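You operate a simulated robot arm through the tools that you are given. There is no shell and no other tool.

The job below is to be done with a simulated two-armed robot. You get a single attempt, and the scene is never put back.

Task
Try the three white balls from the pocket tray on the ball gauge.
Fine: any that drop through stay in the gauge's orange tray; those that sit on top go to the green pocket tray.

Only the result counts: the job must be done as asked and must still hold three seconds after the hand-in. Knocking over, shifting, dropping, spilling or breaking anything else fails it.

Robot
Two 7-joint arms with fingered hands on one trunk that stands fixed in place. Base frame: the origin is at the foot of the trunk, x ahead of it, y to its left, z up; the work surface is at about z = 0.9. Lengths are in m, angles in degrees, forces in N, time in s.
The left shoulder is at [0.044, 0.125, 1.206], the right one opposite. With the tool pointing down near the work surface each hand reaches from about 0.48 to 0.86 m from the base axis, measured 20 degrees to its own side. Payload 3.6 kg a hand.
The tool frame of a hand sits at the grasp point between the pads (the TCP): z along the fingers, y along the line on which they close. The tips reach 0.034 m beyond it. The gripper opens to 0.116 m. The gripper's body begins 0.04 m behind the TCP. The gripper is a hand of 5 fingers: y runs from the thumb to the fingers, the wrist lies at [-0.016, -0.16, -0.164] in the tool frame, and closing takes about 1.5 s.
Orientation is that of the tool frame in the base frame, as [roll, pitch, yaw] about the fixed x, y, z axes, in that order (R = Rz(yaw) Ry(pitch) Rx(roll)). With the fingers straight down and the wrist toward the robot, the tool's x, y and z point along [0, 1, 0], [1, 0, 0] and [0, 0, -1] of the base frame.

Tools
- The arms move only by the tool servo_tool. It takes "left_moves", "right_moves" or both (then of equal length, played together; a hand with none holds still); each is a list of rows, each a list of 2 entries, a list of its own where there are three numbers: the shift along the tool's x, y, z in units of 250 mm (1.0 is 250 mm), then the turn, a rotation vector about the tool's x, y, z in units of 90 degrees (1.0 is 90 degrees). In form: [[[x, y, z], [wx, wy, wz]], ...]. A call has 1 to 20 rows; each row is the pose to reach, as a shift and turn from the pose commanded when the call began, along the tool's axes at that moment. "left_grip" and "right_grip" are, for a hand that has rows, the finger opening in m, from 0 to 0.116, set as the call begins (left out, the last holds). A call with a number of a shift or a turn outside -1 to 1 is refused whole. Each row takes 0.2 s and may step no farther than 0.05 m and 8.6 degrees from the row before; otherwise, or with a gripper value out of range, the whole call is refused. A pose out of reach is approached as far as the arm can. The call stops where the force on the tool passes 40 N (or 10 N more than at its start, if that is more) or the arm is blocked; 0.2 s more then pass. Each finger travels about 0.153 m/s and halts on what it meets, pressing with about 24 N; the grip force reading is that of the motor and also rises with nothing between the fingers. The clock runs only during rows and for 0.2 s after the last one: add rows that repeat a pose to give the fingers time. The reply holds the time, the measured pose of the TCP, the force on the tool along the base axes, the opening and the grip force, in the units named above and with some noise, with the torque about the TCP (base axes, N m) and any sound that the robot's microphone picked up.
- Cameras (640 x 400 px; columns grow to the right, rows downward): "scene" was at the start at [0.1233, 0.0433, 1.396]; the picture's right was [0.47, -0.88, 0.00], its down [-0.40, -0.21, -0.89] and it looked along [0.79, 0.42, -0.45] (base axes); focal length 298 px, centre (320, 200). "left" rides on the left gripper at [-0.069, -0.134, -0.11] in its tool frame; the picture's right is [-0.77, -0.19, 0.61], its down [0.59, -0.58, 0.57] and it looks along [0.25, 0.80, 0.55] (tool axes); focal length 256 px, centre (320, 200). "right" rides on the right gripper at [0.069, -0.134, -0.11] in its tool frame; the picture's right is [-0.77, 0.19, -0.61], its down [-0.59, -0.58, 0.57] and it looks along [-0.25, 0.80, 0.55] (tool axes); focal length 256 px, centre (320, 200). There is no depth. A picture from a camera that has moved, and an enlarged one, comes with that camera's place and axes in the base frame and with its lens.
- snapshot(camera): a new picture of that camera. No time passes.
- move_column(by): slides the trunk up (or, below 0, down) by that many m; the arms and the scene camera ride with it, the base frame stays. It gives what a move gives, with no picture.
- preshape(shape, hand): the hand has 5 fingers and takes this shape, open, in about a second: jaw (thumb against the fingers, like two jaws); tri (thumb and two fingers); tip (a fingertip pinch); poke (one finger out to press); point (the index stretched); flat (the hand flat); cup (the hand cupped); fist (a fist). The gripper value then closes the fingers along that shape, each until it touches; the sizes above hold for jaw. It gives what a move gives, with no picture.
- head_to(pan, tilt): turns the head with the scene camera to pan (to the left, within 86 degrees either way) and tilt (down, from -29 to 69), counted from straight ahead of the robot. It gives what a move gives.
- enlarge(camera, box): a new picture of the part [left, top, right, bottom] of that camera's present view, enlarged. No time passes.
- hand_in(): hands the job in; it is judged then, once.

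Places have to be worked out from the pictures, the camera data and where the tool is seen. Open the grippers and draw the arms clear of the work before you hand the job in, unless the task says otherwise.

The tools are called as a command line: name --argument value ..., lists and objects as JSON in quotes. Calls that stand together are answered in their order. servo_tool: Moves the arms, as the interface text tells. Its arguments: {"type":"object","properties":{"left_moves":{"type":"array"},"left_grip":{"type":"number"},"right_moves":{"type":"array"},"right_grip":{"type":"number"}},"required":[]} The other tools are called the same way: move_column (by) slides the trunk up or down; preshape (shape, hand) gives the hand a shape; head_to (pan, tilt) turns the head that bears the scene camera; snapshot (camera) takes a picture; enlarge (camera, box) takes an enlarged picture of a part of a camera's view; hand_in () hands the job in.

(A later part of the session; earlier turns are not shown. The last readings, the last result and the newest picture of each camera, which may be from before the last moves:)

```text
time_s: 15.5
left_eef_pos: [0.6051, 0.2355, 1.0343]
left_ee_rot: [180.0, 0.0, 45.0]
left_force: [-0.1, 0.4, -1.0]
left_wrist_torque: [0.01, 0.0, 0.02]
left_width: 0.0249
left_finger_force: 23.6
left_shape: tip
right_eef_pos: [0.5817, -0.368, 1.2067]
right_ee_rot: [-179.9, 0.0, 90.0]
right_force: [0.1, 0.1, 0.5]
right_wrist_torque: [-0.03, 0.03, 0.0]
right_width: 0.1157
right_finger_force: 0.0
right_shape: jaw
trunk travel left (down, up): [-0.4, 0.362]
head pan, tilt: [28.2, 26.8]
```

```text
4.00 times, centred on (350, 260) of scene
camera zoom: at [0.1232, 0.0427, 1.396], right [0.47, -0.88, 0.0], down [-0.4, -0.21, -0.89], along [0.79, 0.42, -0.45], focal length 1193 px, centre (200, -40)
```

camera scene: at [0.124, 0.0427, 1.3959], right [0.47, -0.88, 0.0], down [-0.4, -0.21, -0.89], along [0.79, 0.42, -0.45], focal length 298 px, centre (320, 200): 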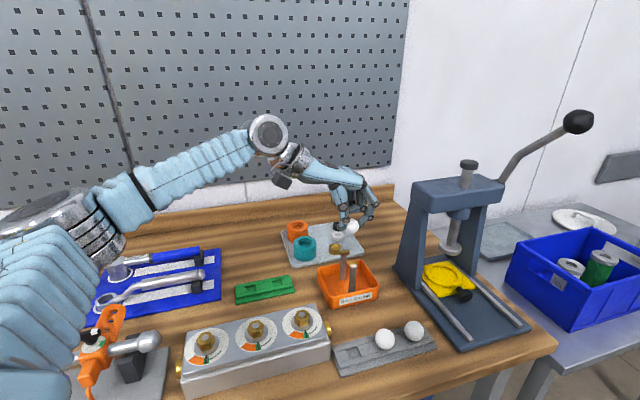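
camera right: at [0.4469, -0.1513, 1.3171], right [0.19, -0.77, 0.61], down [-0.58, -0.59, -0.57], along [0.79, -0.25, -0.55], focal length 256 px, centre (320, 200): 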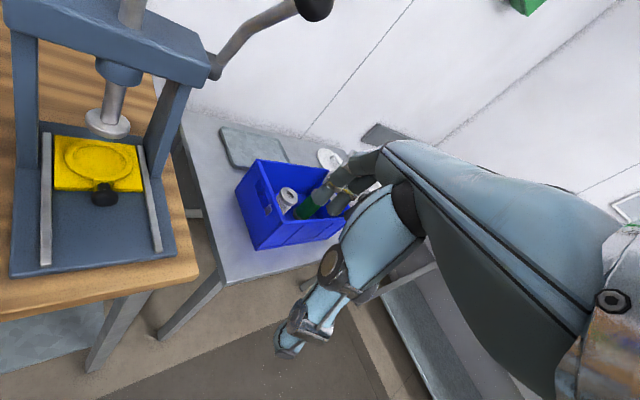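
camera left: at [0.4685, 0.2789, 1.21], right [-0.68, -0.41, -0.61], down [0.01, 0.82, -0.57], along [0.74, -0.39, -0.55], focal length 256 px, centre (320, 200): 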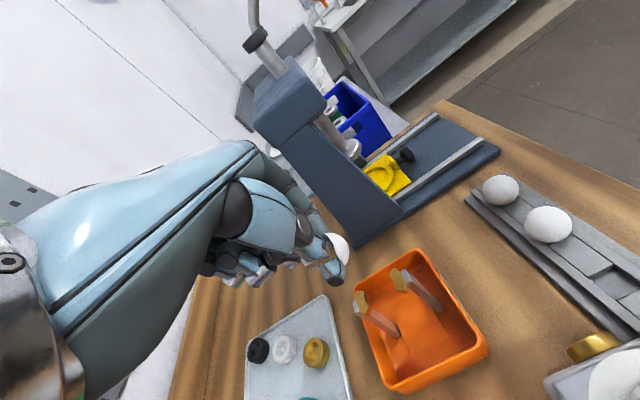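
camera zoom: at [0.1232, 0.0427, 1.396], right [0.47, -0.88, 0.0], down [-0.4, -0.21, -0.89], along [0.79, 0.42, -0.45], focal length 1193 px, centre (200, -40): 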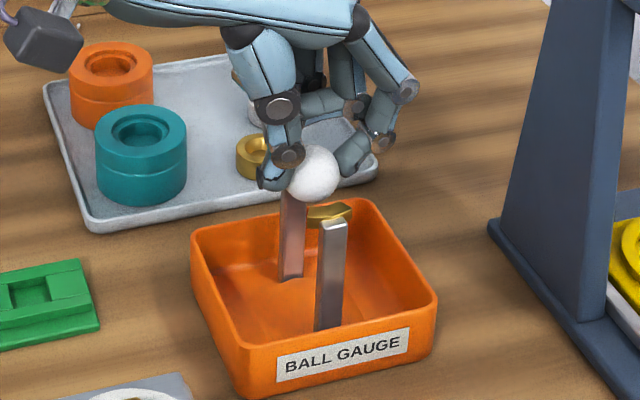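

Alignment is within about a millimetre in both views and there is no contact force. I lower 3 mm more, then open the fingers gently to release ball 1 on the gauge.

servo_tool --left_moves '[[[0, 0, 0.012], [0, 0, 0]], [[0, 0, 0.012], [0, 0, 0]]]'

servo_tool --left_moves '[[[0, 0, 0], [0, 0, 0]], [[0, 0, 0], [0, 0, 0]], [[0, 0, 0], [0, 0, 0]], [[0, 0, 0], [0, 0, 0]]]' --left_grip 0.055

enlarge --camera "left" --box '[270, 190, 460, 350]'

enlarge --camera "scene" --box '[310, 210, 390, 310]'

```text
time_s: 16.1
left_eef_pos: [0.6067, 0.2361, 1.0319]
left_ee_rot: [-179.9, 0.0, 45.0]
left_force: [0.1, 0.2, 0.5]
left_wrist_torque: [-0.02, 0.02, -0.01]
left_width: 0.0248
left_finger_force: 24.1
left_shape: tip
right_eef_pos: [0.5819, -0.369, 1.2069]
right_ee_rot: [-179.9, 0.0, 90.0]
right_force: [-0.1, -0.4, 0.9]
right_wrist_torque: [-0.02, 0.02, -0.01]
right_width: 0.1159
right_finger_force: 0.0
right_shape: jaw
trunk travel left (down, up): [-0.4, 0.362]
head pan, tilt: [28.2, 26.8]
```

```text
time_s: 17.1
left_eef_pos: [0.6055, 0.2363, 1.0312]
left_ee_rot: [-180.0, -0.1, 45.0]
left_force: [0.3, 0.3, 0.0]
left_wrist_torque: [-0.03, 0.01, -0.01]
left_width: 0.054
left_finger_force: 0.0
left_shape: tip
right_eef_pos: [0.5814, -0.3686, 1.2064]
right_ee_rot: [-179.9, 0.1, 90.1]
right_force: [-0.9, 0.4, -0.2]
right_wrist_torque: [-0.01, 0.0, 0.03]
right_width: 0.1162
right_finger_force: 0.0
right_shape: jaw
trunk travel left (down, up): [-0.4, 0.362]
head pan, tilt: [28.2, 26.8]
```

```text
2.50 times, centred on (365, 270) of left
camera zoom: at [0.462, 0.2814, 1.1426], right [-0.68, -0.41, -0.61], down [0.01, 0.82, -0.57], along [0.74, -0.39, -0.55], focal length 640 px, centre (208, 25)
```

zoom: 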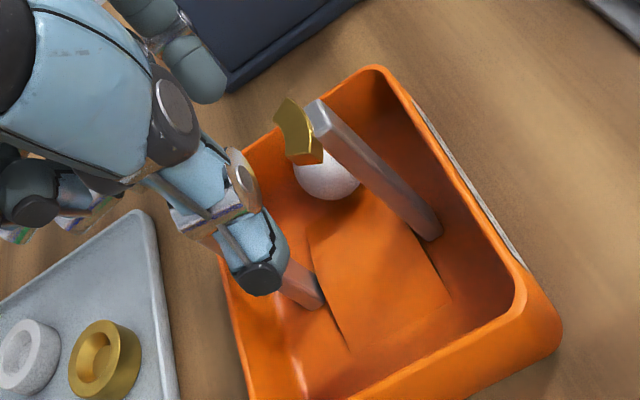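

```text
4.00 times, centred on (350, 260) of scene
camera zoom: at [0.1232, 0.0427, 1.396], right [0.47, -0.88, 0.0], down [-0.4, -0.21, -0.89], along [0.79, 0.42, -0.45], focal length 1193 px, centre (200, -40)
```

zoom: 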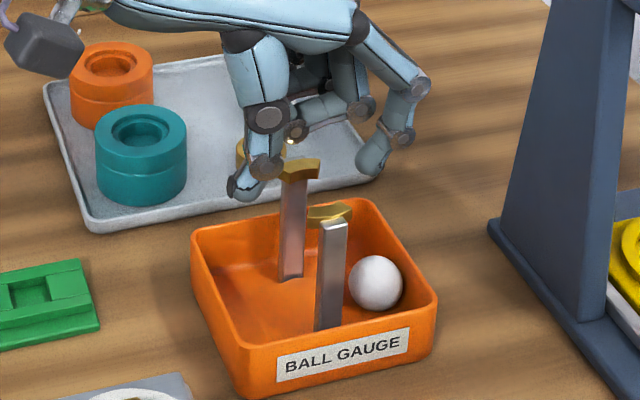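

Ball 1 dropped through and lies in the orange tray. Now I lift clear and move back over ball 2 at about (0.502, 0.1125), turning the hand back across the tray.

servo_tool --left_moves '[[[0, 0, -0.14], [0, 0, 0]], [[0, 0, -0.28], [0, 0, 0]]]'

servo_tool --left_moves '[[[-0.054, 0.005, 0], [0, 0, -0.0833]], [[-0.107, 0.009, 0], [0, 0, -0.1667]], [[-0.161, 0.014, 0], [0, 0, -0.25]], [[-0.214, 0.018, 0], [0, 0, -0.3333]], [[-0.268, 0.023, 0], [0, 0, -0.4167]], [[-0.322, 0.028, 0], [0, 0, -0.5]], [[-0.375, 0.032, 0], [0, 0, -0.5833]], [[-0.429, 0.037, 0], [0, 0, -0.6667]], [[-0.482, 0.041, 0.04], [0, 0, -0.75]], [[-0.536, 0.046, 0.08], [0, 0, -0.8333]], [[-0.59, 0.05, 0.12], [0, 0, -0.9167]], [[-0.643, 0.055, 0.16], [0, 0, -1.0]], [[-0.643, 0.055, 0.16], [0, 0, -1.0]]]' --left_grip 0.06

snapshot --camera "left"

enlarge --camera "left" --box '[320, 190, 580, 370]'

snapshot --camera "scene"

```text
time_s: 17.7
left_eef_pos: [0.6052, 0.2356, 1.1014]
left_ee_rot: [180.0, 0.0, 45.1]
left_force: [-0.2, -0.4, 0.4]
left_wrist_torque: [-0.03, -0.01, -0.01]
left_width: 0.0541
left_finger_force: 0.0
left_shape: tip
right_eef_pos: [0.5832, -0.3695, 1.2062]
right_ee_rot: [-179.9, 0.0, 90.0]
right_force: [0.2, 0.0, 0.0]
right_wrist_torque: [0.0, 0.02, 0.02]
right_width: 0.1159
right_finger_force: 0.1
right_shape: jaw
trunk travel left (down, up): [-0.4, 0.362]
head pan, tilt: [28.2, 26.8]
```

```text
time_s: 20.5
left_eef_pos: [0.502, 0.114, 1.0603]
left_ee_rot: [179.9, 0.0, 135.1]
left_force: [-0.2, 0.0, 0.7]
left_wrist_torque: [-0.04, 0.04, -0.02]
left_width: 0.0591
left_finger_force: 0.1
left_shape: tip
right_eef_pos: [0.5831, -0.3685, 1.2072]
right_ee_rot: [-179.9, 0.0, 90.0]
right_force: [0.6, 0.3, 0.3]
right_wrist_torque: [0.01, 0.01, -0.03]
right_width: 0.116
right_finger_force: 0.1
right_shape: jaw
trunk travel left (down, up): [-0.4, 0.362]
head pan, tilt: [28.2, 26.8]
```

```text
taken
camera left: at [0.4558, -0.0299, 1.1716], right [0.41, -0.68, -0.61], down [-0.82, 0.01, -0.56], along [0.39, 0.74, -0.55], focal length 256 px, centre (320, 200)
```

left: 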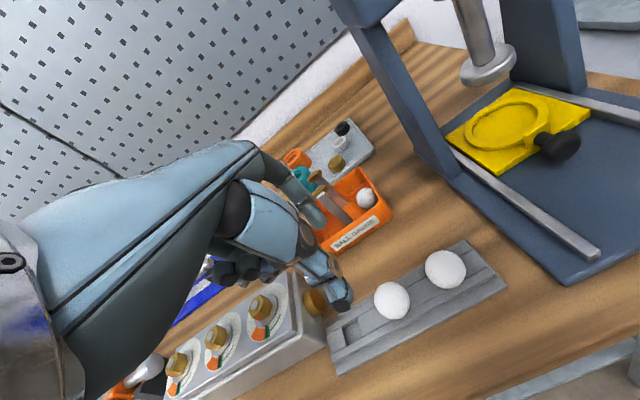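

```text
2.22 times, centred on (450, 280) of left
camera zoom: at [0.4558, -0.0299, 1.1716], right [0.41, -0.68, -0.61], down [-0.82, 0.01, -0.56], along [0.39, 0.74, -0.55], focal length 569 px, centre (31, 22)
```

zoom: 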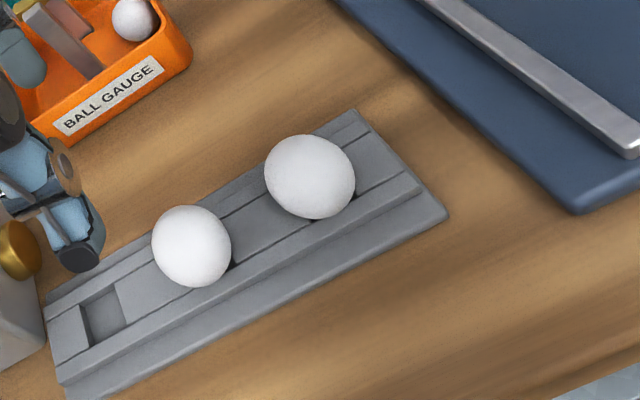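

```text
taken
camera scene: at [0.1231, 0.0431, 1.396], right [0.47, -0.88, 0.0], down [-0.4, -0.21, -0.89], along [0.79, 0.42, -0.45], focal length 298 px, centre (320, 200)
```

scene: 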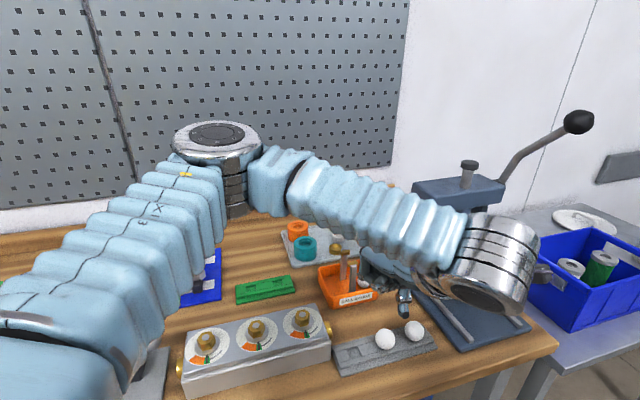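

Ball 2 sits at tool (-0.002, -0.003, 0.129). No tilt is needed here because pocket 1 is empty, so I go straight down in two stages and then look.

servo_tool --left_moves '[[[-0.004, -0.006, 0.14], [0, 0, 0]], [[-0.008, -0.012, 0.28], [0, 0, 0]], [[-0.008, -0.012, 0.35], [0, 0, 0]], [[-0.008, -0.012, 0.42], [0, 0, 0]], [[-0.008, -0.012, 0.42], [0, 0, 0]]]'

enlarge --camera "left" --box '[200, 140, 460, 320]'

enlarge --camera "scene" --box '[335, 280, 455, 376]'

```text
time_s: 21.7
left_eef_pos: [0.5018, 0.1088, 0.9571]
left_ee_rot: [-179.9, 0.1, 135.0]
left_force: [0.0, -0.8, -0.3]
left_wrist_torque: [0.02, -0.01, 0.01]
left_width: 0.0595
left_finger_force: 0.1
left_shape: tip
right_eef_pos: [0.5816, -0.3695, 1.2065]
right_ee_rot: [-180.0, 0.1, 90.0]
right_force: [-0.1, -0.2, 0.3]
right_wrist_torque: [-0.01, 0.01, 0.0]
right_width: 0.1159
right_finger_force: 0.0
right_shape: jaw
trunk travel left (down, up): [-0.4, 0.362]
head pan, tilt: [28.2, 26.8]
```

```text
2.22 times, centred on (330, 230) of left
camera zoom: at [0.4545, -0.0353, 1.0677], right [0.41, -0.68, -0.61], down [-0.82, 0.01, -0.57], along [0.39, 0.74, -0.55], focal length 569 px, centre (298, 133)
```

zoom: 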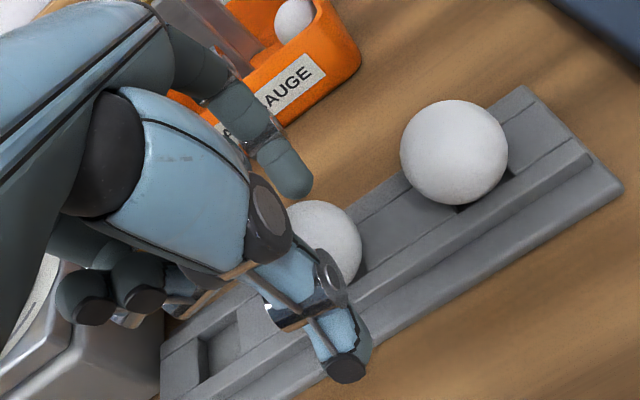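

```text
4.17 times, centred on (395, 328) of scene
camera zoom: at [0.1232, 0.0422, 1.396], right [0.47, -0.88, 0.0], down [-0.4, -0.21, -0.89], along [0.79, 0.42, -0.45], focal length 1242 px, centre (8, -333)
```

zoom: 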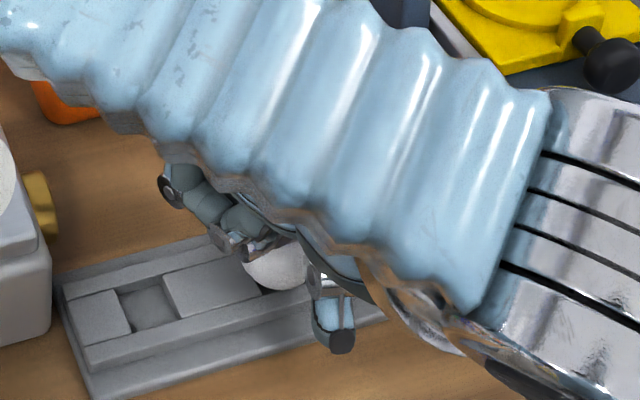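

Ball 2 is centred between the fingertips, with its image at the expected spot for tool (0, 0, 0.025). I close on it and then lift 2 cm.

servo_tool --left_moves '[[[0, 0, 0], [0, 0, 0]], [[0, 0, 0], [0, 0, 0]], [[0, 0, 0], [0, 0, 0]], [[0, 0, 0], [0, 0, 0]], [[0, 0, 0], [0, 0, 0]]]' --left_grip 0.018

servo_tool --left_moves '[[[0, 0, -0.02], [0, 0, 0]], [[0, 0, -0.04], [0, 0, 0]], [[0, 0, -0.06], [0, 0, 0]], [[0, 0, -0.08], [0, 0, 0]]]'

enlarge --camera "left" --box '[200, 140, 460, 320]'

```text
time_s: 22.9
left_eef_pos: [0.5018, 0.1093, 0.9577]
left_ee_rot: [180.0, -0.1, 135.0]
left_force: [0.1, -0.2, 0.0]
left_wrist_torque: [0.05, 0.04, 0.05]
left_width: 0.0281
left_finger_force: 23.5
left_shape: tip
right_eef_pos: [0.5817, -0.3683, 1.2063]
right_ee_rot: [-179.9, -0.1, 90.0]
right_force: [0.2, 0.5, -0.3]
right_wrist_torque: [0.0, 0.0, 0.0]
right_width: 0.1157
right_finger_force: 0.0
right_shape: jaw
trunk travel left (down, up): [-0.4, 0.362]
head pan, tilt: [28.2, 26.8]
```

```text
time_s: 23.9
left_eef_pos: [0.5005, 0.1097, 0.9762]
left_ee_rot: [-180.0, 0.1, 134.9]
left_force: [-0.3, -0.4, 0.0]
left_wrist_torque: [-0.02, 0.0, 0.03]
left_width: 0.0278
left_finger_force: 24.2
left_shape: tip
right_eef_pos: [0.5827, -0.3684, 1.2077]
right_ee_rot: [-179.9, -0.1, 90.0]
right_force: [-0.3, -0.5, 0.8]
right_wrist_torque: [-0.01, -0.02, -0.03]
right_width: 0.1159
right_finger_force: 0.1
right_shape: jaw
trunk travel left (down, up): [-0.4, 0.362]
head pan, tilt: [28.2, 26.8]
```

```text
2.22 times, centred on (330, 230) of left
camera zoom: at [0.4544, -0.035, 1.0879], right [0.41, -0.68, -0.61], down [-0.83, 0.01, -0.56], along [0.39, 0.74, -0.55], focal length 569 px, centre (298, 133)
```

zoom: 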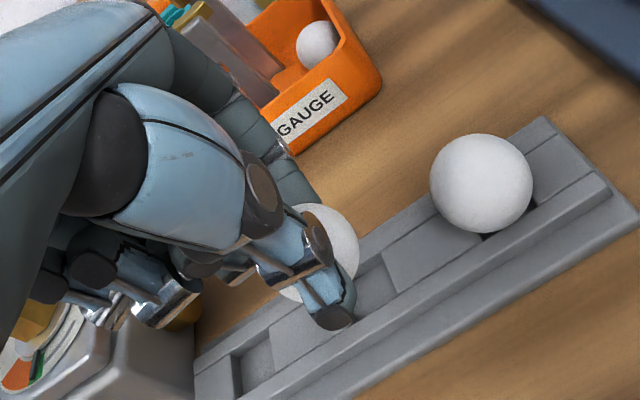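

Ball 2 is held. I lift it to 1.10 and carry it over the gauge with the same quarter turn as before.

servo_tool --left_moves '[[[0, 0, -0.165], [0, 0, 0]], [[0, 0, -0.33], [0, 0, 0]], [[0, 0, -0.49], [0, 0, 0]]]'

servo_tool --left_moves '[[[0.005, 0.054, 0], [0, 0, 0.0833]], [[0.011, 0.108, 0], [0, 0, 0.1667]], [[0.016, 0.163, 0], [0, 0, 0.25]], [[0.021, 0.217, 0], [0, 0, 0.3333]], [[0.026, 0.271, 0], [0, 0, 0.4167]], [[0.032, 0.325, 0], [0, 0, 0.5]], [[0.037, 0.379, 0], [0, 0, 0.5833]], [[0.042, 0.433, 0], [0, 0, 0.6667]], [[0.047, 0.488, 0], [0, 0, 0.75]], [[0.053, 0.542, 0], [0, 0, 0.8333]], [[0.058, 0.596, 0], [0, 0, 0.9167]], [[0.063, 0.65, 0], [0, 0, 1.0]], [[0.063, 0.65, 0], [0, 0, 1.0]]]'

servo_tool --left_moves '[[[0, 0, 0.1], [0, 0, 0]], [[0, 0, 0.2], [0, 0, 0]], [[0, 0, 0.2], [0, 0, 0]]]'

enlarge --camera "left" --box '[270, 190, 400, 300]'

enlarge --camera "scene" --box '[310, 210, 390, 310]'

```text
time_s: 24.7
left_eef_pos: [0.5018, 0.1073, 1.0995]
left_ee_rot: [179.9, 0.1, 135.0]
left_force: [-0.1, 1.4, -0.2]
left_wrist_torque: [-0.01, -0.01, -0.01]
left_width: 0.0276
left_finger_force: 23.8
left_shape: tip
right_eef_pos: [0.5819, -0.371, 1.2063]
right_ee_rot: [180.0, 0.0, 89.9]
right_force: [-0.4, 0.0, -1.1]
right_wrist_torque: [0.01, -0.03, -0.02]
right_width: 0.1159
right_finger_force: 0.1
right_shape: jaw
trunk travel left (down, up): [-0.4, 0.362]
head pan, tilt: [28.2, 26.8]
```

```text
time_s: 27.5
left_eef_pos: [0.6046, 0.2358, 1.0999]
left_ee_rot: [180.0, 0.1, 44.9]
left_force: [-0.9, -0.2, -0.1]
left_wrist_torque: [0.02, 0.04, -0.01]
left_width: 0.0274
left_finger_force: 24.4
left_shape: tip
right_eef_pos: [0.5808, -0.3693, 1.2059]
right_ee_rot: [-179.9, 0.0, 90.0]
right_force: [-0.3, -0.7, -0.3]
right_wrist_torque: [-0.02, -0.01, 0.02]
right_width: 0.1157
right_finger_force: 0.1
right_shape: jaw
trunk travel left (down, up): [-0.4, 0.362]
head pan, tilt: [28.2, 26.8]
```

```text
time_s: 28.3
left_eef_pos: [0.6047, 0.236, 1.0489]
left_ee_rot: [179.9, 0.0, 44.9]
left_force: [0.2, -0.3, -0.8]
left_wrist_torque: [-0.02, 0.0, 0.01]
left_width: 0.0278
left_finger_force: 23.9
left_shape: tip
right_eef_pos: [0.5828, -0.3683, 1.207]
right_ee_rot: [-180.0, 0.0, 90.0]
right_force: [-0.5, 0.3, -0.1]
right_wrist_torque: [-0.01, 0.0, -0.02]
right_width: 0.1158
right_finger_force: 0.1
right_shape: jaw
trunk travel left (down, up): [-0.4, 0.362]
head pan, tilt: [28.2, 26.8]
```

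```text
3.64 times, centred on (335, 245) of left
camera zoom: at [0.4616, 0.2818, 1.1599], right [-0.68, -0.41, -0.61], down [0.01, 0.82, -0.57], along [0.74, -0.39, -0.55], focal length 931 px, centre (266, 36)
```

zoom: 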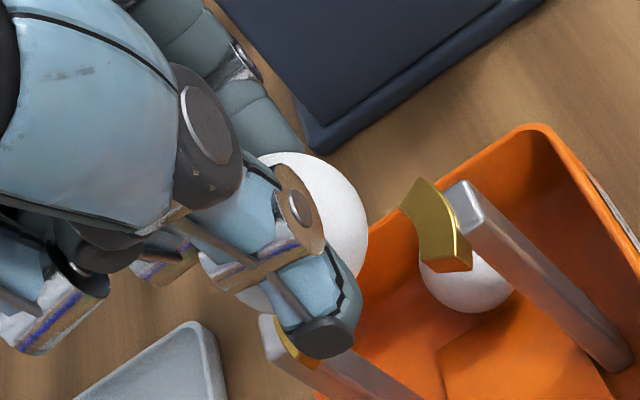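

```text
4.00 times, centred on (350, 260) of scene
camera zoom: at [0.1231, 0.0426, 1.396], right [0.47, -0.88, 0.0], down [-0.4, -0.21, -0.89], along [0.79, 0.42, -0.45], focal length 1193 px, centre (200, -40)
```

zoom: 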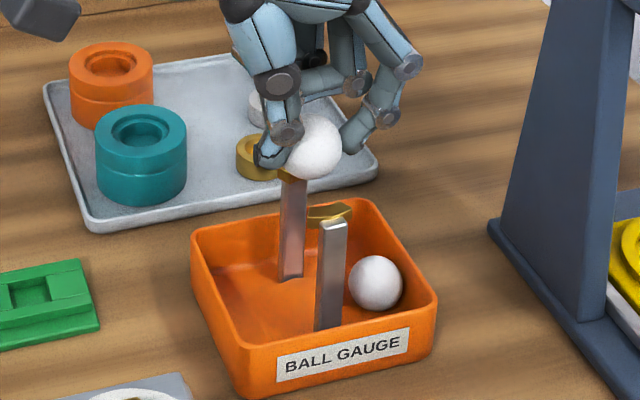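

Ball 2 is about 3.5 mm off the ring centre along tool x. I correct that and lower in small steps until it is just above the seat, watching the force.

servo_tool --left_moves '[[[-0.014, 0.002, 0.02], [0, 0, 0]], [[-0.014, 0.002, 0.04], [0, 0, 0]], [[-0.014, 0.002, 0.056], [0, 0, 0]], [[-0.014, 0.002, 0.056], [0, 0, 0]]]'

enlarge --camera "left" --box '[270, 190, 400, 300]'

enlarge --camera "scene" --box '[310, 210, 390, 310]'

```text
time_s: 29.3
left_eef_pos: [0.6019, 0.2335, 1.036]
left_ee_rot: [179.9, 0.0, 45.0]
left_force: [0.7, 0.4, 0.1]
left_wrist_torque: [0.01, 0.01, -0.02]
left_width: 0.0276
left_finger_force: 24.0
left_shape: tip
right_eef_pos: [0.5825, -0.369, 1.2067]
right_ee_rot: [-179.9, 0.1, 90.0]
right_force: [0.1, -0.2, 1.0]
right_wrist_torque: [-0.03, 0.01, -0.04]
right_width: 0.1158
right_finger_force: 0.1
right_shape: jaw
trunk travel left (down, up): [-0.4, 0.362]
head pan, tilt: [28.2, 26.8]
```

```text
3.64 times, centred on (335, 245) of left
camera zoom: at [0.4588, 0.2784, 1.1466], right [-0.68, -0.41, -0.61], down [0.01, 0.82, -0.57], along [0.74, -0.39, -0.55], focal length 931 px, centre (266, 36)
```

zoom: 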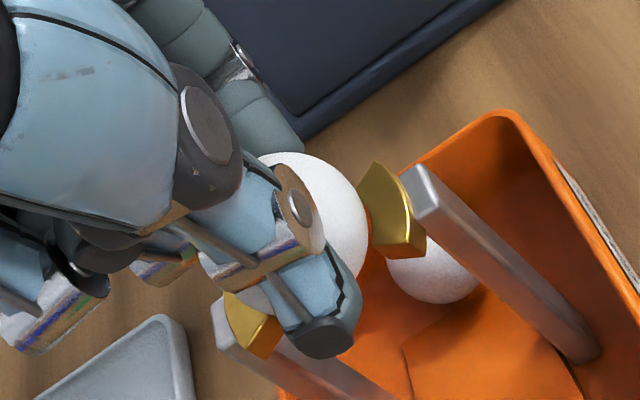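

```text
4.00 times, centred on (350, 260) of scene
camera zoom: at [0.1233, 0.0427, 1.396], right [0.47, -0.88, 0.0], down [-0.4, -0.21, -0.89], along [0.79, 0.42, -0.45], focal length 1193 px, centre (200, -40)
```

zoom: 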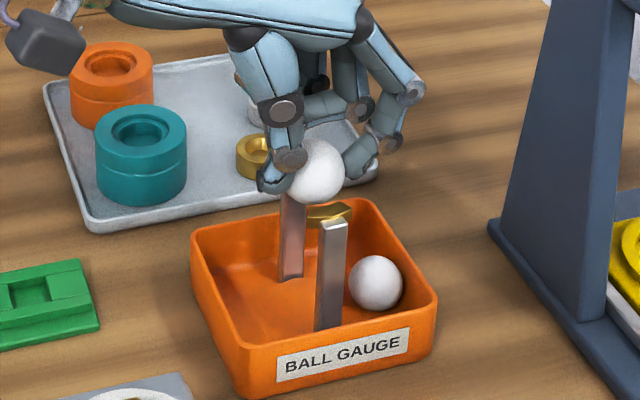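

Ring and ball centres now coincide in the wrist view. I lower 4 mm more in small steps, then open the fingers.

servo_tool --left_moves '[[[0, 0, 0.006], [0, 0, 0]], [[0, 0, 0.012], [0, 0, 0]], [[0, 0, 0.016], [0, 0, 0]], [[0, 0, 0.016], [0, 0, 0]]]'

enlarge --camera "left" --box '[270, 190, 400, 300]'

enlarge --camera "scene" --box '[310, 210, 390, 310]'

```text
time_s: 30.3
left_eef_pos: [0.6016, 0.2317, 1.0321]
left_ee_rot: [179.9, -0.1, 45.2]
left_force: [5.8, 3.2, 5.0]
left_wrist_torque: [0.06, -0.15, 0.04]
left_width: 0.0275
left_finger_force: 24.2
left_shape: tip
right_eef_pos: [0.5826, -0.3686, 1.2072]
right_ee_rot: [-179.9, -0.1, 90.0]
right_force: [0.5, -0.7, -1.3]
right_wrist_torque: [0.03, 0.05, -0.02]
right_width: 0.1159
right_finger_force: 0.2
right_shape: jaw
trunk travel left (down, up): [-0.4, 0.362]
head pan, tilt: [28.2, 26.8]
```

```text
3.64 times, centred on (335, 245) of left
camera zoom: at [0.4589, 0.278, 1.1425], right [-0.67, -0.41, -0.61], down [0.01, 0.82, -0.57], along [0.74, -0.39, -0.55], focal length 931 px, centre (266, 36)
```

zoom: 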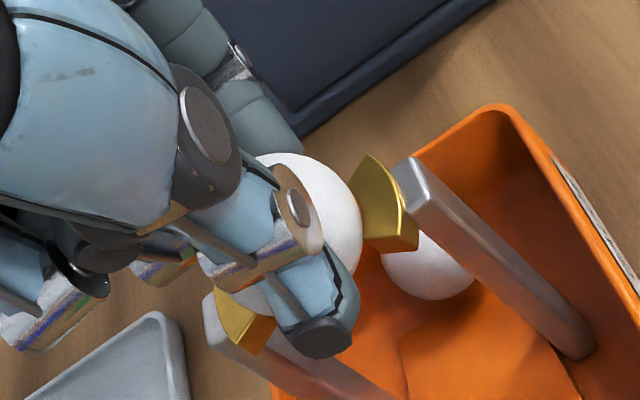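

```text
4.00 times, centred on (350, 260) of scene
camera zoom: at [0.1235, 0.043, 1.396], right [0.47, -0.88, 0.0], down [-0.4, -0.21, -0.89], along [0.79, 0.42, -0.45], focal length 1193 px, centre (200, -40)
```

zoom: 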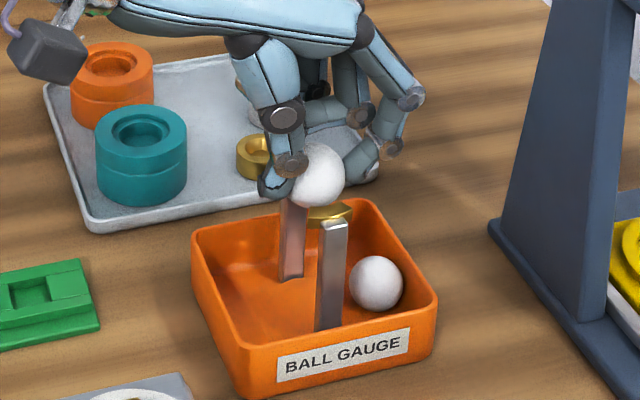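

The ball now touches the near jaw (6 N pushing away from it), so the ring centre is slightly farther out. I ease off by shifting 2 mm along +x and up 1 mm.

servo_tool --left_moves '[[[0.004, 0, -0.004], [0, 0, 0]], [[0.008, 0, -0.004], [0, 0, 0]], [[0.008, 0, -0.004], [0, 0, 0]]]'

enlarge --camera "left" --box '[270, 190, 400, 300]'

```text
time_s: 31.1
left_eef_pos: [0.6029, 0.2331, 1.0309]
left_ee_rot: [-180.0, 0.1, 44.9]
left_force: [3.6, 1.5, 2.5]
left_wrist_torque: [0.07, -0.08, -0.01]
left_width: 0.0275
left_finger_force: 23.5
left_shape: tip
right_eef_pos: [0.5815, -0.3685, 1.2063]
right_ee_rot: [-179.9, 0.1, 89.9]
right_force: [0.9, 0.0, 0.7]
right_wrist_torque: [0.0, 0.01, 0.01]
right_width: 0.1159
right_finger_force: 0.0
right_shape: jaw
trunk travel left (down, up): [-0.4, 0.362]
head pan, tilt: [28.2, 26.8]
```

```text
3.64 times, centred on (335, 245) of left
camera zoom: at [0.4598, 0.2789, 1.1422], right [-0.68, -0.41, -0.61], down [0.01, 0.82, -0.57], along [0.74, -0.39, -0.55], focal length 931 px, centre (266, 36)
```

zoom: 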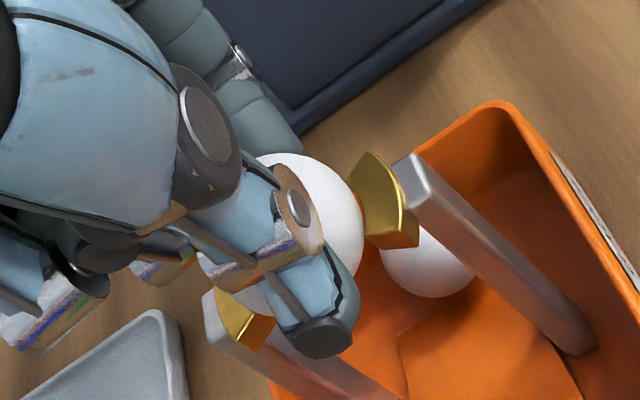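

The force has fallen to about 4 N. I shift another 1.5 mm along +x.

servo_tool --left_moves '[[[0.006, 0, 0], [0, 0, 0]], [[0.006, 0, 0], [0, 0, 0]]]'

enlarge --camera "scene" --box '[310, 210, 390, 310]'

```text
time_s: 31.7
left_eef_pos: [0.6046, 0.2341, 1.0313]
left_ee_rot: [-179.8, 0.0, 44.9]
left_force: [-1.3, -2.3, 0.5]
left_wrist_torque: [-0.05, 0.01, 0.0]
left_width: 0.0275
left_finger_force: 23.4
left_shape: tip
right_eef_pos: [0.5809, -0.3696, 1.2066]
right_ee_rot: [-180.0, 0.1, 90.0]
right_force: [-0.3, -0.1, 0.3]
right_wrist_torque: [0.02, 0.02, 0.01]
right_width: 0.1159
right_finger_force: 0.1
right_shape: jaw
trunk travel left (down, up): [-0.4, 0.362]
head pan, tilt: [28.2, 26.8]
```

```text
4.00 times, centred on (350, 260) of scene
camera zoom: at [0.1228, 0.0422, 1.396], right [0.47, -0.88, 0.0], down [-0.4, -0.21, -0.89], along [0.79, 0.42, -0.45], focal length 1193 px, centre (200, -40)
```

zoom: 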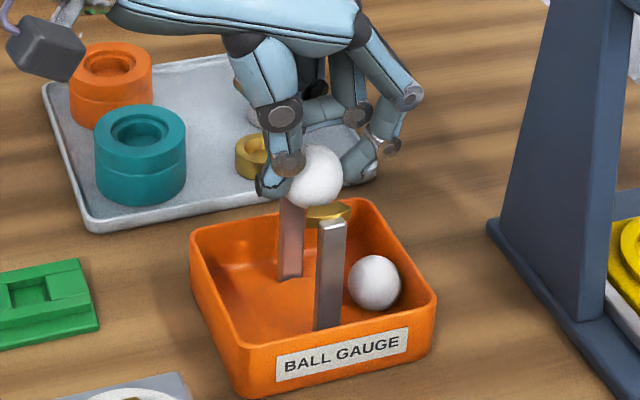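

The side force is nearly balanced now, so the ball is nested between the jaws. I open the fingers and watch whether it stays or drops.

servo_tool --left_moves '[[[0, 0, 0], [0, 0, 0]], [[0, 0, 0], [0, 0, 0]], [[0, 0, 0], [0, 0, 0]], [[0, 0, 0], [0, 0, 0]]]' --left_grip 0.055

enlarge --camera "left" --box '[270, 190, 460, 350]'

enlarge --camera "scene" --box '[310, 210, 390, 310]'

```text
time_s: 32.7
left_eef_pos: [0.6034, 0.2354, 1.0321]
left_ee_rot: [-180.0, 0.0, 45.0]
left_force: [-0.2, -0.5, -0.5]
left_wrist_torque: [0.01, 0.02, 0.02]
left_width: 0.0538
left_finger_force: 0.1
left_shape: tip
right_eef_pos: [0.5824, -0.3695, 1.2063]
right_ee_rot: [-179.9, 0.0, 90.0]
right_force: [0.7, -0.7, 0.1]
right_wrist_torque: [-0.01, 0.0, 0.02]
right_width: 0.1159
right_finger_force: 0.0
right_shape: jaw
trunk travel left (down, up): [-0.4, 0.362]
head pan, tilt: [28.2, 26.8]
```

```text
2.50 times, centred on (365, 270) of left
camera zoom: at [0.4608, 0.2803, 1.1424], right [-0.68, -0.41, -0.61], down [0.01, 0.82, -0.57], along [0.74, -0.39, -0.55], focal length 640 px, centre (208, 25)
```

zoom: 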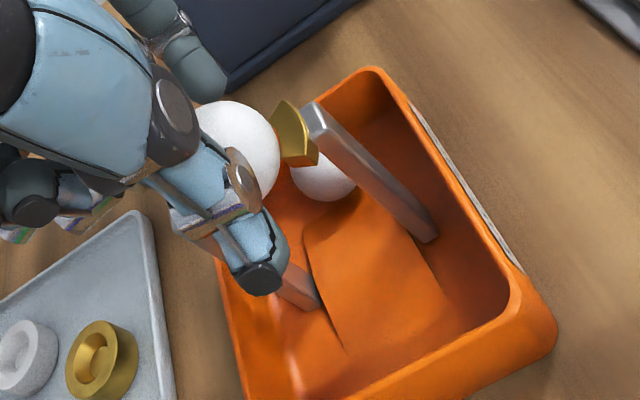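

```text
4.00 times, centred on (350, 260) of scene
camera zoom: at [0.1232, 0.0428, 1.396], right [0.47, -0.88, 0.0], down [-0.4, -0.21, -0.89], along [0.79, 0.42, -0.45], focal length 1193 px, centre (200, -40)
```

zoom: 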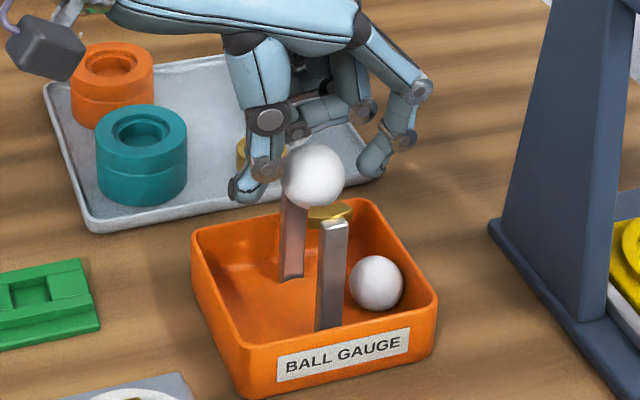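

Ball 2 sits on top of the gauge, so it belongs in the green tray. I grip it again and lift it straight off.

servo_tool --left_moves '[[[0, 0, 0], [0, 0, 0]], [[0, 0, 0], [0, 0, 0]], [[0, 0, 0], [0, 0, 0]], [[0, 0, 0], [0, 0, 0]], [[0, 0, 0], [0, 0, 0]]]' --left_grip 0.018

servo_tool --left_moves '[[[0, 0, -0.04], [0, 0, 0]], [[0, 0, -0.1], [0, 0, 0]], [[0, 0, -0.2], [0, 0, 0]], [[0, 0, -0.28], [0, 0, 0]]]'

snapshot --camera "left"

enlarge --camera "scene" --box '[220, 180, 400, 320]'

```text
time_s: 33.9
left_eef_pos: [0.6044, 0.2343, 1.032]
left_ee_rot: [-180.0, 0.0, 45.0]
left_force: [0.6, 0.0, -0.1]
left_wrist_torque: [-0.01, 0.02, 0.03]
left_width: 0.0281
left_finger_force: 24.0
left_shape: tip
right_eef_pos: [0.5828, -0.369, 1.2057]
right_ee_rot: [-179.8, 0.0, 89.9]
right_force: [-0.7, -0.1, -0.3]
right_wrist_torque: [0.01, -0.01, 0.01]
right_width: 0.116
right_finger_force: 0.1
right_shape: jaw
trunk travel left (down, up): [-0.4, 0.362]
head pan, tilt: [28.2, 26.8]
```

```text
time_s: 34.9
left_eef_pos: [0.6036, 0.2339, 1.1012]
left_ee_rot: [180.0, 0.0, 44.9]
left_force: [1.1, -0.7, -0.3]
left_wrist_torque: [0.04, 0.02, -0.02]
left_width: 0.0279
left_finger_force: 23.5
left_shape: tip
right_eef_pos: [0.5834, -0.3697, 1.2064]
right_ee_rot: [-179.9, 0.0, 90.0]
right_force: [0.3, -1.2, 0.2]
right_wrist_torque: [0.01, 0.02, 0.0]
right_width: 0.1157
right_finger_force: 0.0
right_shape: jaw
trunk travel left (down, up): [-0.4, 0.362]
head pan, tilt: [28.2, 26.8]
```

```text
taken
camera left: at [0.4609, 0.2803, 1.2132], right [-0.68, -0.41, -0.61], down [0.01, 0.82, -0.57], along [0.74, -0.39, -0.55], focal length 256 px, centre (320, 200)
```

left: 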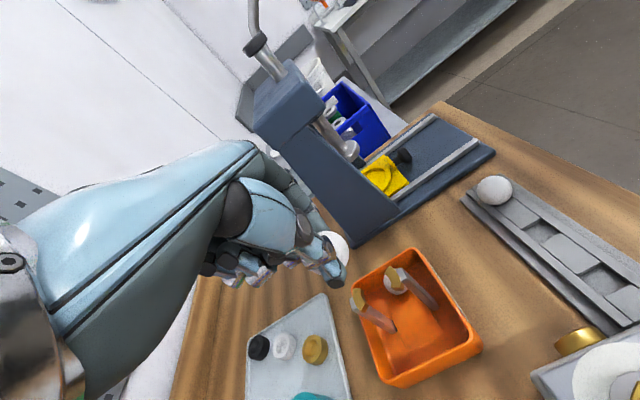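

```text
2.86 times, centred on (310, 250) of scene
camera zoom: at [0.1232, 0.0426, 1.396], right [0.47, -0.88, 0.0], down [-0.4, -0.21, -0.89], along [0.79, 0.42, -0.45], focal length 852 px, centre (349, 57)
```

zoom: 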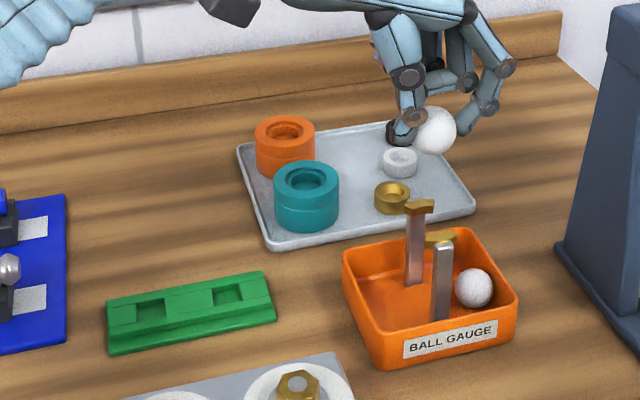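

Ball 2 is held again above the gauge. I carry it over the right pocket of the green tray, near (0.543, 0.379), turning the hand straight.

servo_tool --left_moves '[[[0.04, -0.097, 0], [0, 0, -0.0833]], [[0.079, -0.194, 0], [0, 0, -0.1667]], [[0.119, -0.292, 0], [0, 0, -0.25]], [[0.159, -0.389, 0.02], [0, 0, -0.3333]], [[0.198, -0.486, 0.05], [0, 0, -0.4167]], [[0.238, -0.583, 0.1], [0, 0, -0.5]], [[0.238, -0.583, 0.1], [0, 0, -0.5]]]'

snapshot --camera "left"

enlarge --camera "left" --box '[270, 200, 450, 340]'

enlarge --camera "scene" --box '[220, 200, 340, 310]'

```text
time_s: 36.5
left_eef_pos: [0.5449, 0.3806, 1.0758]
left_ee_rot: [180.0, 0.1, 90.1]
left_force: [0.3, 0.9, -1.2]
left_wrist_torque: [-0.03, 0.02, 0.01]
left_width: 0.0279
left_finger_force: 24.3
left_shape: tip
right_eef_pos: [0.5825, -0.3688, 1.2062]
right_ee_rot: [-179.9, 0.0, 90.0]
right_force: [1.0, -0.5, 0.6]
right_wrist_torque: [0.05, -0.03, 0.02]
right_width: 0.1157
right_finger_force: 0.0
right_shape: jaw
trunk travel left (down, up): [-0.4, 0.362]
head pan, tilt: [28.2, 26.8]
```

```text
taken
camera left: at [0.4101, 0.3111, 1.1868], right [-0.19, -0.77, -0.61], down [-0.58, 0.59, -0.57], along [0.79, 0.25, -0.55], focal length 256 px, centre (320, 200)
```

left: 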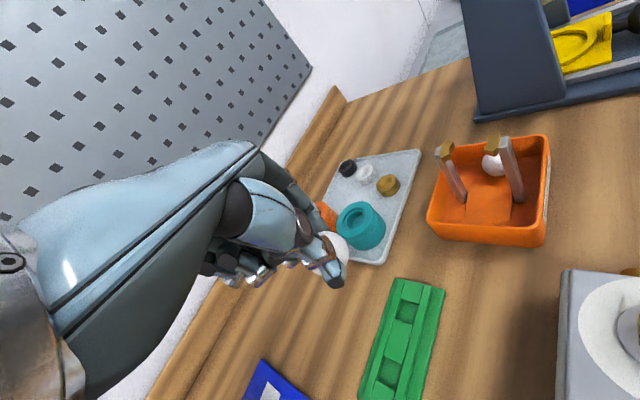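

```text
2.86 times, centred on (360, 270) of left
camera zoom: at [0.4101, 0.3111, 1.1868], right [-0.19, -0.77, -0.61], down [-0.58, 0.59, -0.57], along [0.79, 0.25, -0.55], focal length 731 px, centre (206, 0)
```

zoom: 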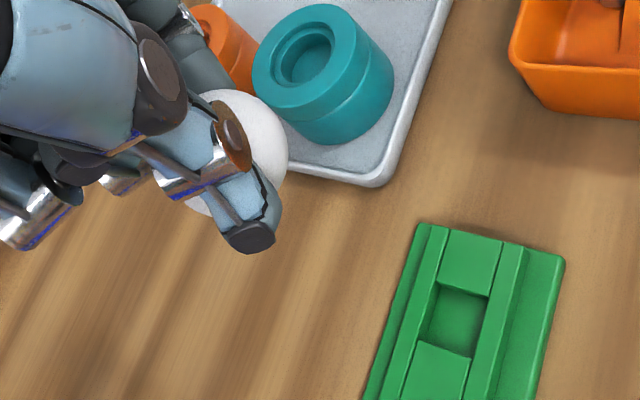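

```text
3.64 times, centred on (280, 255) of scene
camera zoom: at [0.1234, 0.0425, 1.396], right [0.47, -0.88, 0.0], down [-0.4, -0.21, -0.89], along [0.79, 0.42, -0.45], focal length 1084 px, centre (466, 0)
```

zoom: 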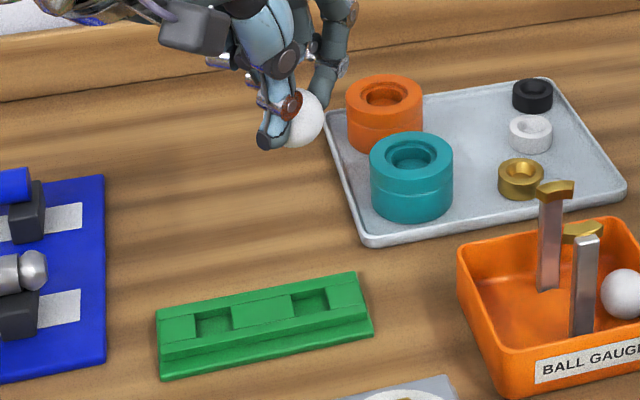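

Pocket R comes out at (0.5405, 0.377), and the held ball is at tool (0.002, 0, 0.026). I shift 5 mm in x and y, go down 90 mm and check alignment.

servo_tool --left_moves '[[[-0.01, -0.009, 0.12], [0, 0, 0]], [[-0.02, -0.018, 0.24], [0, 0, 0]], [[-0.02, -0.018, 0.36], [0, 0, 0]], [[-0.02, -0.018, 0.36], [0, 0, 0]]]'

enlarge --camera "left" --box '[270, 200, 400, 300]'

enlarge --camera "scene" --box '[230, 230, 320, 310]'

```text
time_s: 37.5
left_eef_pos: [0.5399, 0.375, 0.9855]
left_ee_rot: [-180.0, -0.1, 90.0]
left_force: [-0.6, 0.5, -1.0]
left_wrist_torque: [-0.02, -0.02, 0.0]
left_width: 0.0279
left_finger_force: 24.0
left_shape: tip
right_eef_pos: [0.5817, -0.3697, 1.2068]
right_ee_rot: [-179.9, 0.0, 90.0]
right_force: [-0.1, 0.2, 1.0]
right_wrist_torque: [-0.01, -0.04, -0.01]
right_width: 0.1158
right_finger_force: 0.1
right_shape: jaw
trunk travel left (down, up): [-0.4, 0.362]
head pan, tilt: [28.2, 26.8]
```

```text
4.00 times, centred on (335, 250) of left
camera zoom: at [0.4058, 0.305, 1.0953], right [-0.19, -0.77, -0.61], down [-0.58, 0.59, -0.57], along [0.8, 0.25, -0.55], focal length 1024 px, centre (260, 0)
```

zoom: 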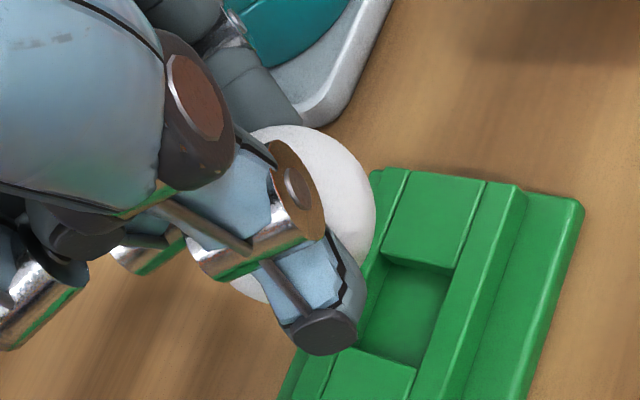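

```text
5.00 times, centred on (275, 270) of scene
camera zoom: at [0.1231, 0.0426, 1.396], right [0.47, -0.88, 0.0], down [-0.4, -0.21, -0.89], along [0.79, 0.42, -0.45], focal length 1491 px, centre (545, -150)
```

zoom: 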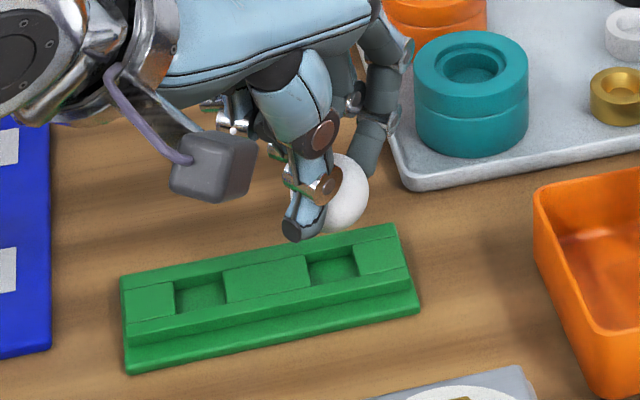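

Both views put the ball over the pocket to within 1–2 mm. I nudge 1 mm and lower 26 mm in small steps to just above the seat.

servo_tool --left_moves '[[[0.004, -0.001, 0.03], [0, 0, 0]], [[0.004, -0.001, 0.06], [0, 0, 0]], [[0.004, -0.001, 0.09], [0, 0, 0]], [[0.004, -0.001, 0.104], [0, 0, 0]], [[0.004, -0.001, 0.104], [0, 0, 0]]]'

enlarge --camera "left" --box '[270, 200, 400, 300]'

enlarge --camera "scene" --box '[230, 230, 320, 310]'

```text
time_s: 38.7
left_eef_pos: [0.5389, 0.3752, 0.9606]
left_ee_rot: [-180.0, 0.0, 90.0]
left_force: [-0.7, 0.8, -1.0]
left_wrist_torque: [0.01, 0.02, -0.02]
left_width: 0.028
left_finger_force: 24.2
left_shape: tip
right_eef_pos: [0.5831, -0.3691, 1.2063]
right_ee_rot: [-179.8, 0.0, 90.0]
right_force: [-0.4, 0.0, -0.2]
right_wrist_torque: [-0.01, 0.0, -0.02]
right_width: 0.1157
right_finger_force: 0.1
right_shape: jaw
trunk travel left (down, up): [-0.4, 0.362]
head pan, tilt: [28.2, 26.8]
```

```text
4.00 times, centred on (335, 250) of left
camera zoom: at [0.4046, 0.3062, 1.0713], right [-0.19, -0.77, -0.61], down [-0.58, 0.59, -0.56], along [0.79, 0.25, -0.55], focal length 1024 px, centre (260, 0)
```

zoom: 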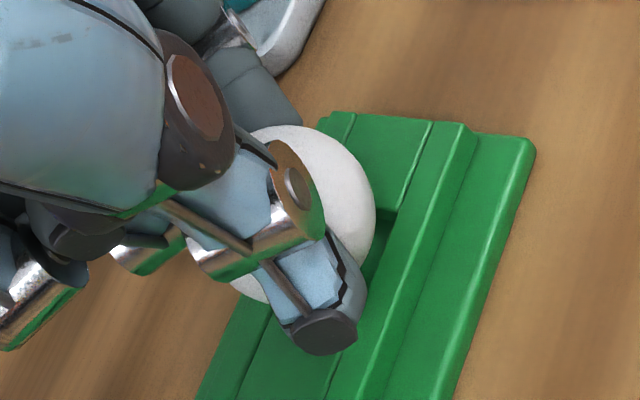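

```text
5.00 times, centred on (275, 270) of scene
camera zoom: at [0.1232, 0.0428, 1.396], right [0.47, -0.88, 0.0], down [-0.4, -0.21, -0.89], along [0.79, 0.42, -0.45], focal length 1491 px, centre (545, -150)
```

zoom: 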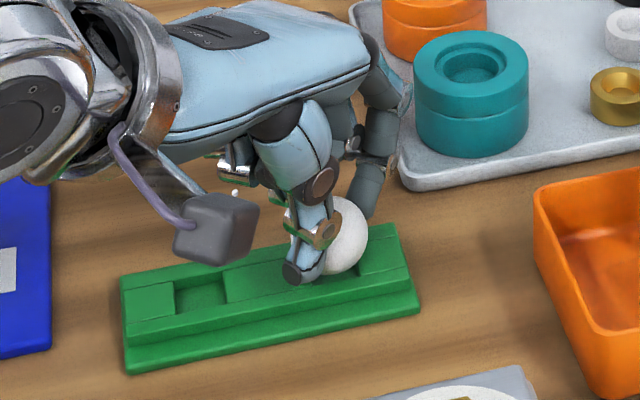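

Ball and pocket agree within 1–2 mm. I lower 3 mm more and check for contact before releasing.

servo_tool --left_moves '[[[0, 0.002, 0.006], [0, 0, 0]], [[0, 0.003, 0.012], [0, 0, 0]], [[0, 0.003, 0.012], [0, 0, 0]]]'

enlarge --camera "scene" --box '[230, 230, 320, 310]'

```text
time_s: 39.5
left_eef_pos: [0.5397, 0.3769, 0.9578]
left_ee_rot: [180.0, 0.0, 90.0]
left_force: [0.3, 0.9, -0.1]
left_wrist_torque: [0.0, 0.01, 0.01]
left_width: 0.0278
left_finger_force: 23.7
left_shape: tip
right_eef_pos: [0.5823, -0.3687, 1.2076]
right_ee_rot: [-179.9, -0.1, 90.0]
right_force: [0.3, 0.1, 0.7]
right_wrist_torque: [0.0, 0.03, 0.01]
right_width: 0.1156
right_finger_force: 0.1
right_shape: jaw
trunk travel left (down, up): [-0.4, 0.362]
head pan, tilt: [28.2, 26.8]
```

```text
5.00 times, centred on (275, 270) of scene
camera zoom: at [0.1232, 0.0428, 1.396], right [0.47, -0.88, 0.0], down [-0.4, -0.21, -0.89], along [0.79, 0.42, -0.45], focal length 1491 px, centre (545, -150)
```

zoom: 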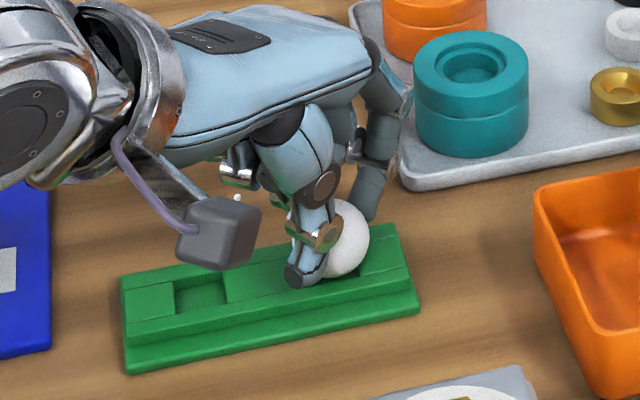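

Compared with the expected seat, the ball is about 2 mm high and 1–2 mm toward +y. I correct that and open the fingers moderately.

servo_tool --left_moves '[[[-0.004, 0, 0.004], [0, 0, 0]], [[-0.004, 0, 0.008], [0, 0, 0]], [[-0.004, 0, 0.008], [0, 0, 0]]]'

servo_tool --left_moves '[[[0, 0, 0], [0, 0, 0]], [[0, 0, 0], [0, 0, 0]], [[0, 0, 0], [0, 0, 0]], [[0, 0, 0], [0, 0, 0]]]' --left_grip 0.056

enlarge --camera "left" --box '[270, 200, 400, 300]'

enlarge --camera "scene" --box '[230, 230, 320, 310]'

```text
time_s: 40.3
left_eef_pos: [0.5401, 0.3757, 0.9558]
left_ee_rot: [180.0, 0.0, 90.0]
left_force: [-1.4, 1.6, 2.4]
left_wrist_torque: [0.03, 0.02, -0.03]
left_width: 0.028
left_finger_force: 24.0
left_shape: tip
right_eef_pos: [0.5816, -0.369, 1.207]
right_ee_rot: [180.0, 0.0, 90.1]
right_force: [-0.2, 0.9, -0.3]
right_wrist_torque: [-0.02, 0.0, 0.01]
right_width: 0.1158
right_finger_force: 0.0
right_shape: jaw
trunk travel left (down, up): [-0.4, 0.362]
head pan, tilt: [28.2, 26.8]
```

```text
time_s: 41.3
left_eef_pos: [0.5404, 0.375, 0.9549]
left_ee_rot: [-179.9, 0.0, 90.0]
left_force: [-0.1, 0.1, 0.5]
left_wrist_torque: [0.0, 0.03, 0.0]
left_width: 0.0548
left_finger_force: 0.0
left_shape: tip
right_eef_pos: [0.5825, -0.3688, 1.2069]
right_ee_rot: [-179.9, 0.0, 90.1]
right_force: [-0.3, 0.4, 0.1]
right_wrist_torque: [0.0, -0.06, -0.01]
right_width: 0.116
right_finger_force: 0.0
right_shape: jaw
trunk travel left (down, up): [-0.4, 0.362]
head pan, tilt: [28.2, 26.8]
```

```text
4.00 times, centred on (335, 250) of left
camera zoom: at [0.4062, 0.3053, 1.0664], right [-0.19, -0.77, -0.61], down [-0.58, 0.59, -0.57], along [0.8, 0.25, -0.55], focal length 1024 px, centre (260, 0)
```

zoom: 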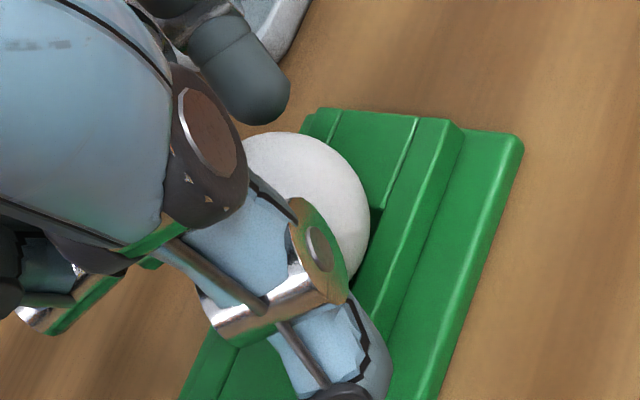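

```text
5.00 times, centred on (275, 270) of scene
camera zoom: at [0.1231, 0.0427, 1.396], right [0.47, -0.88, 0.0], down [-0.4, -0.21, -0.89], along [0.79, 0.42, -0.45], focal length 1491 px, centre (545, -150)
```

zoom: 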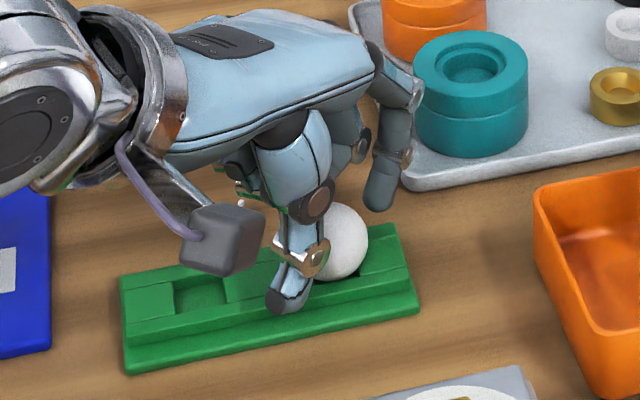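

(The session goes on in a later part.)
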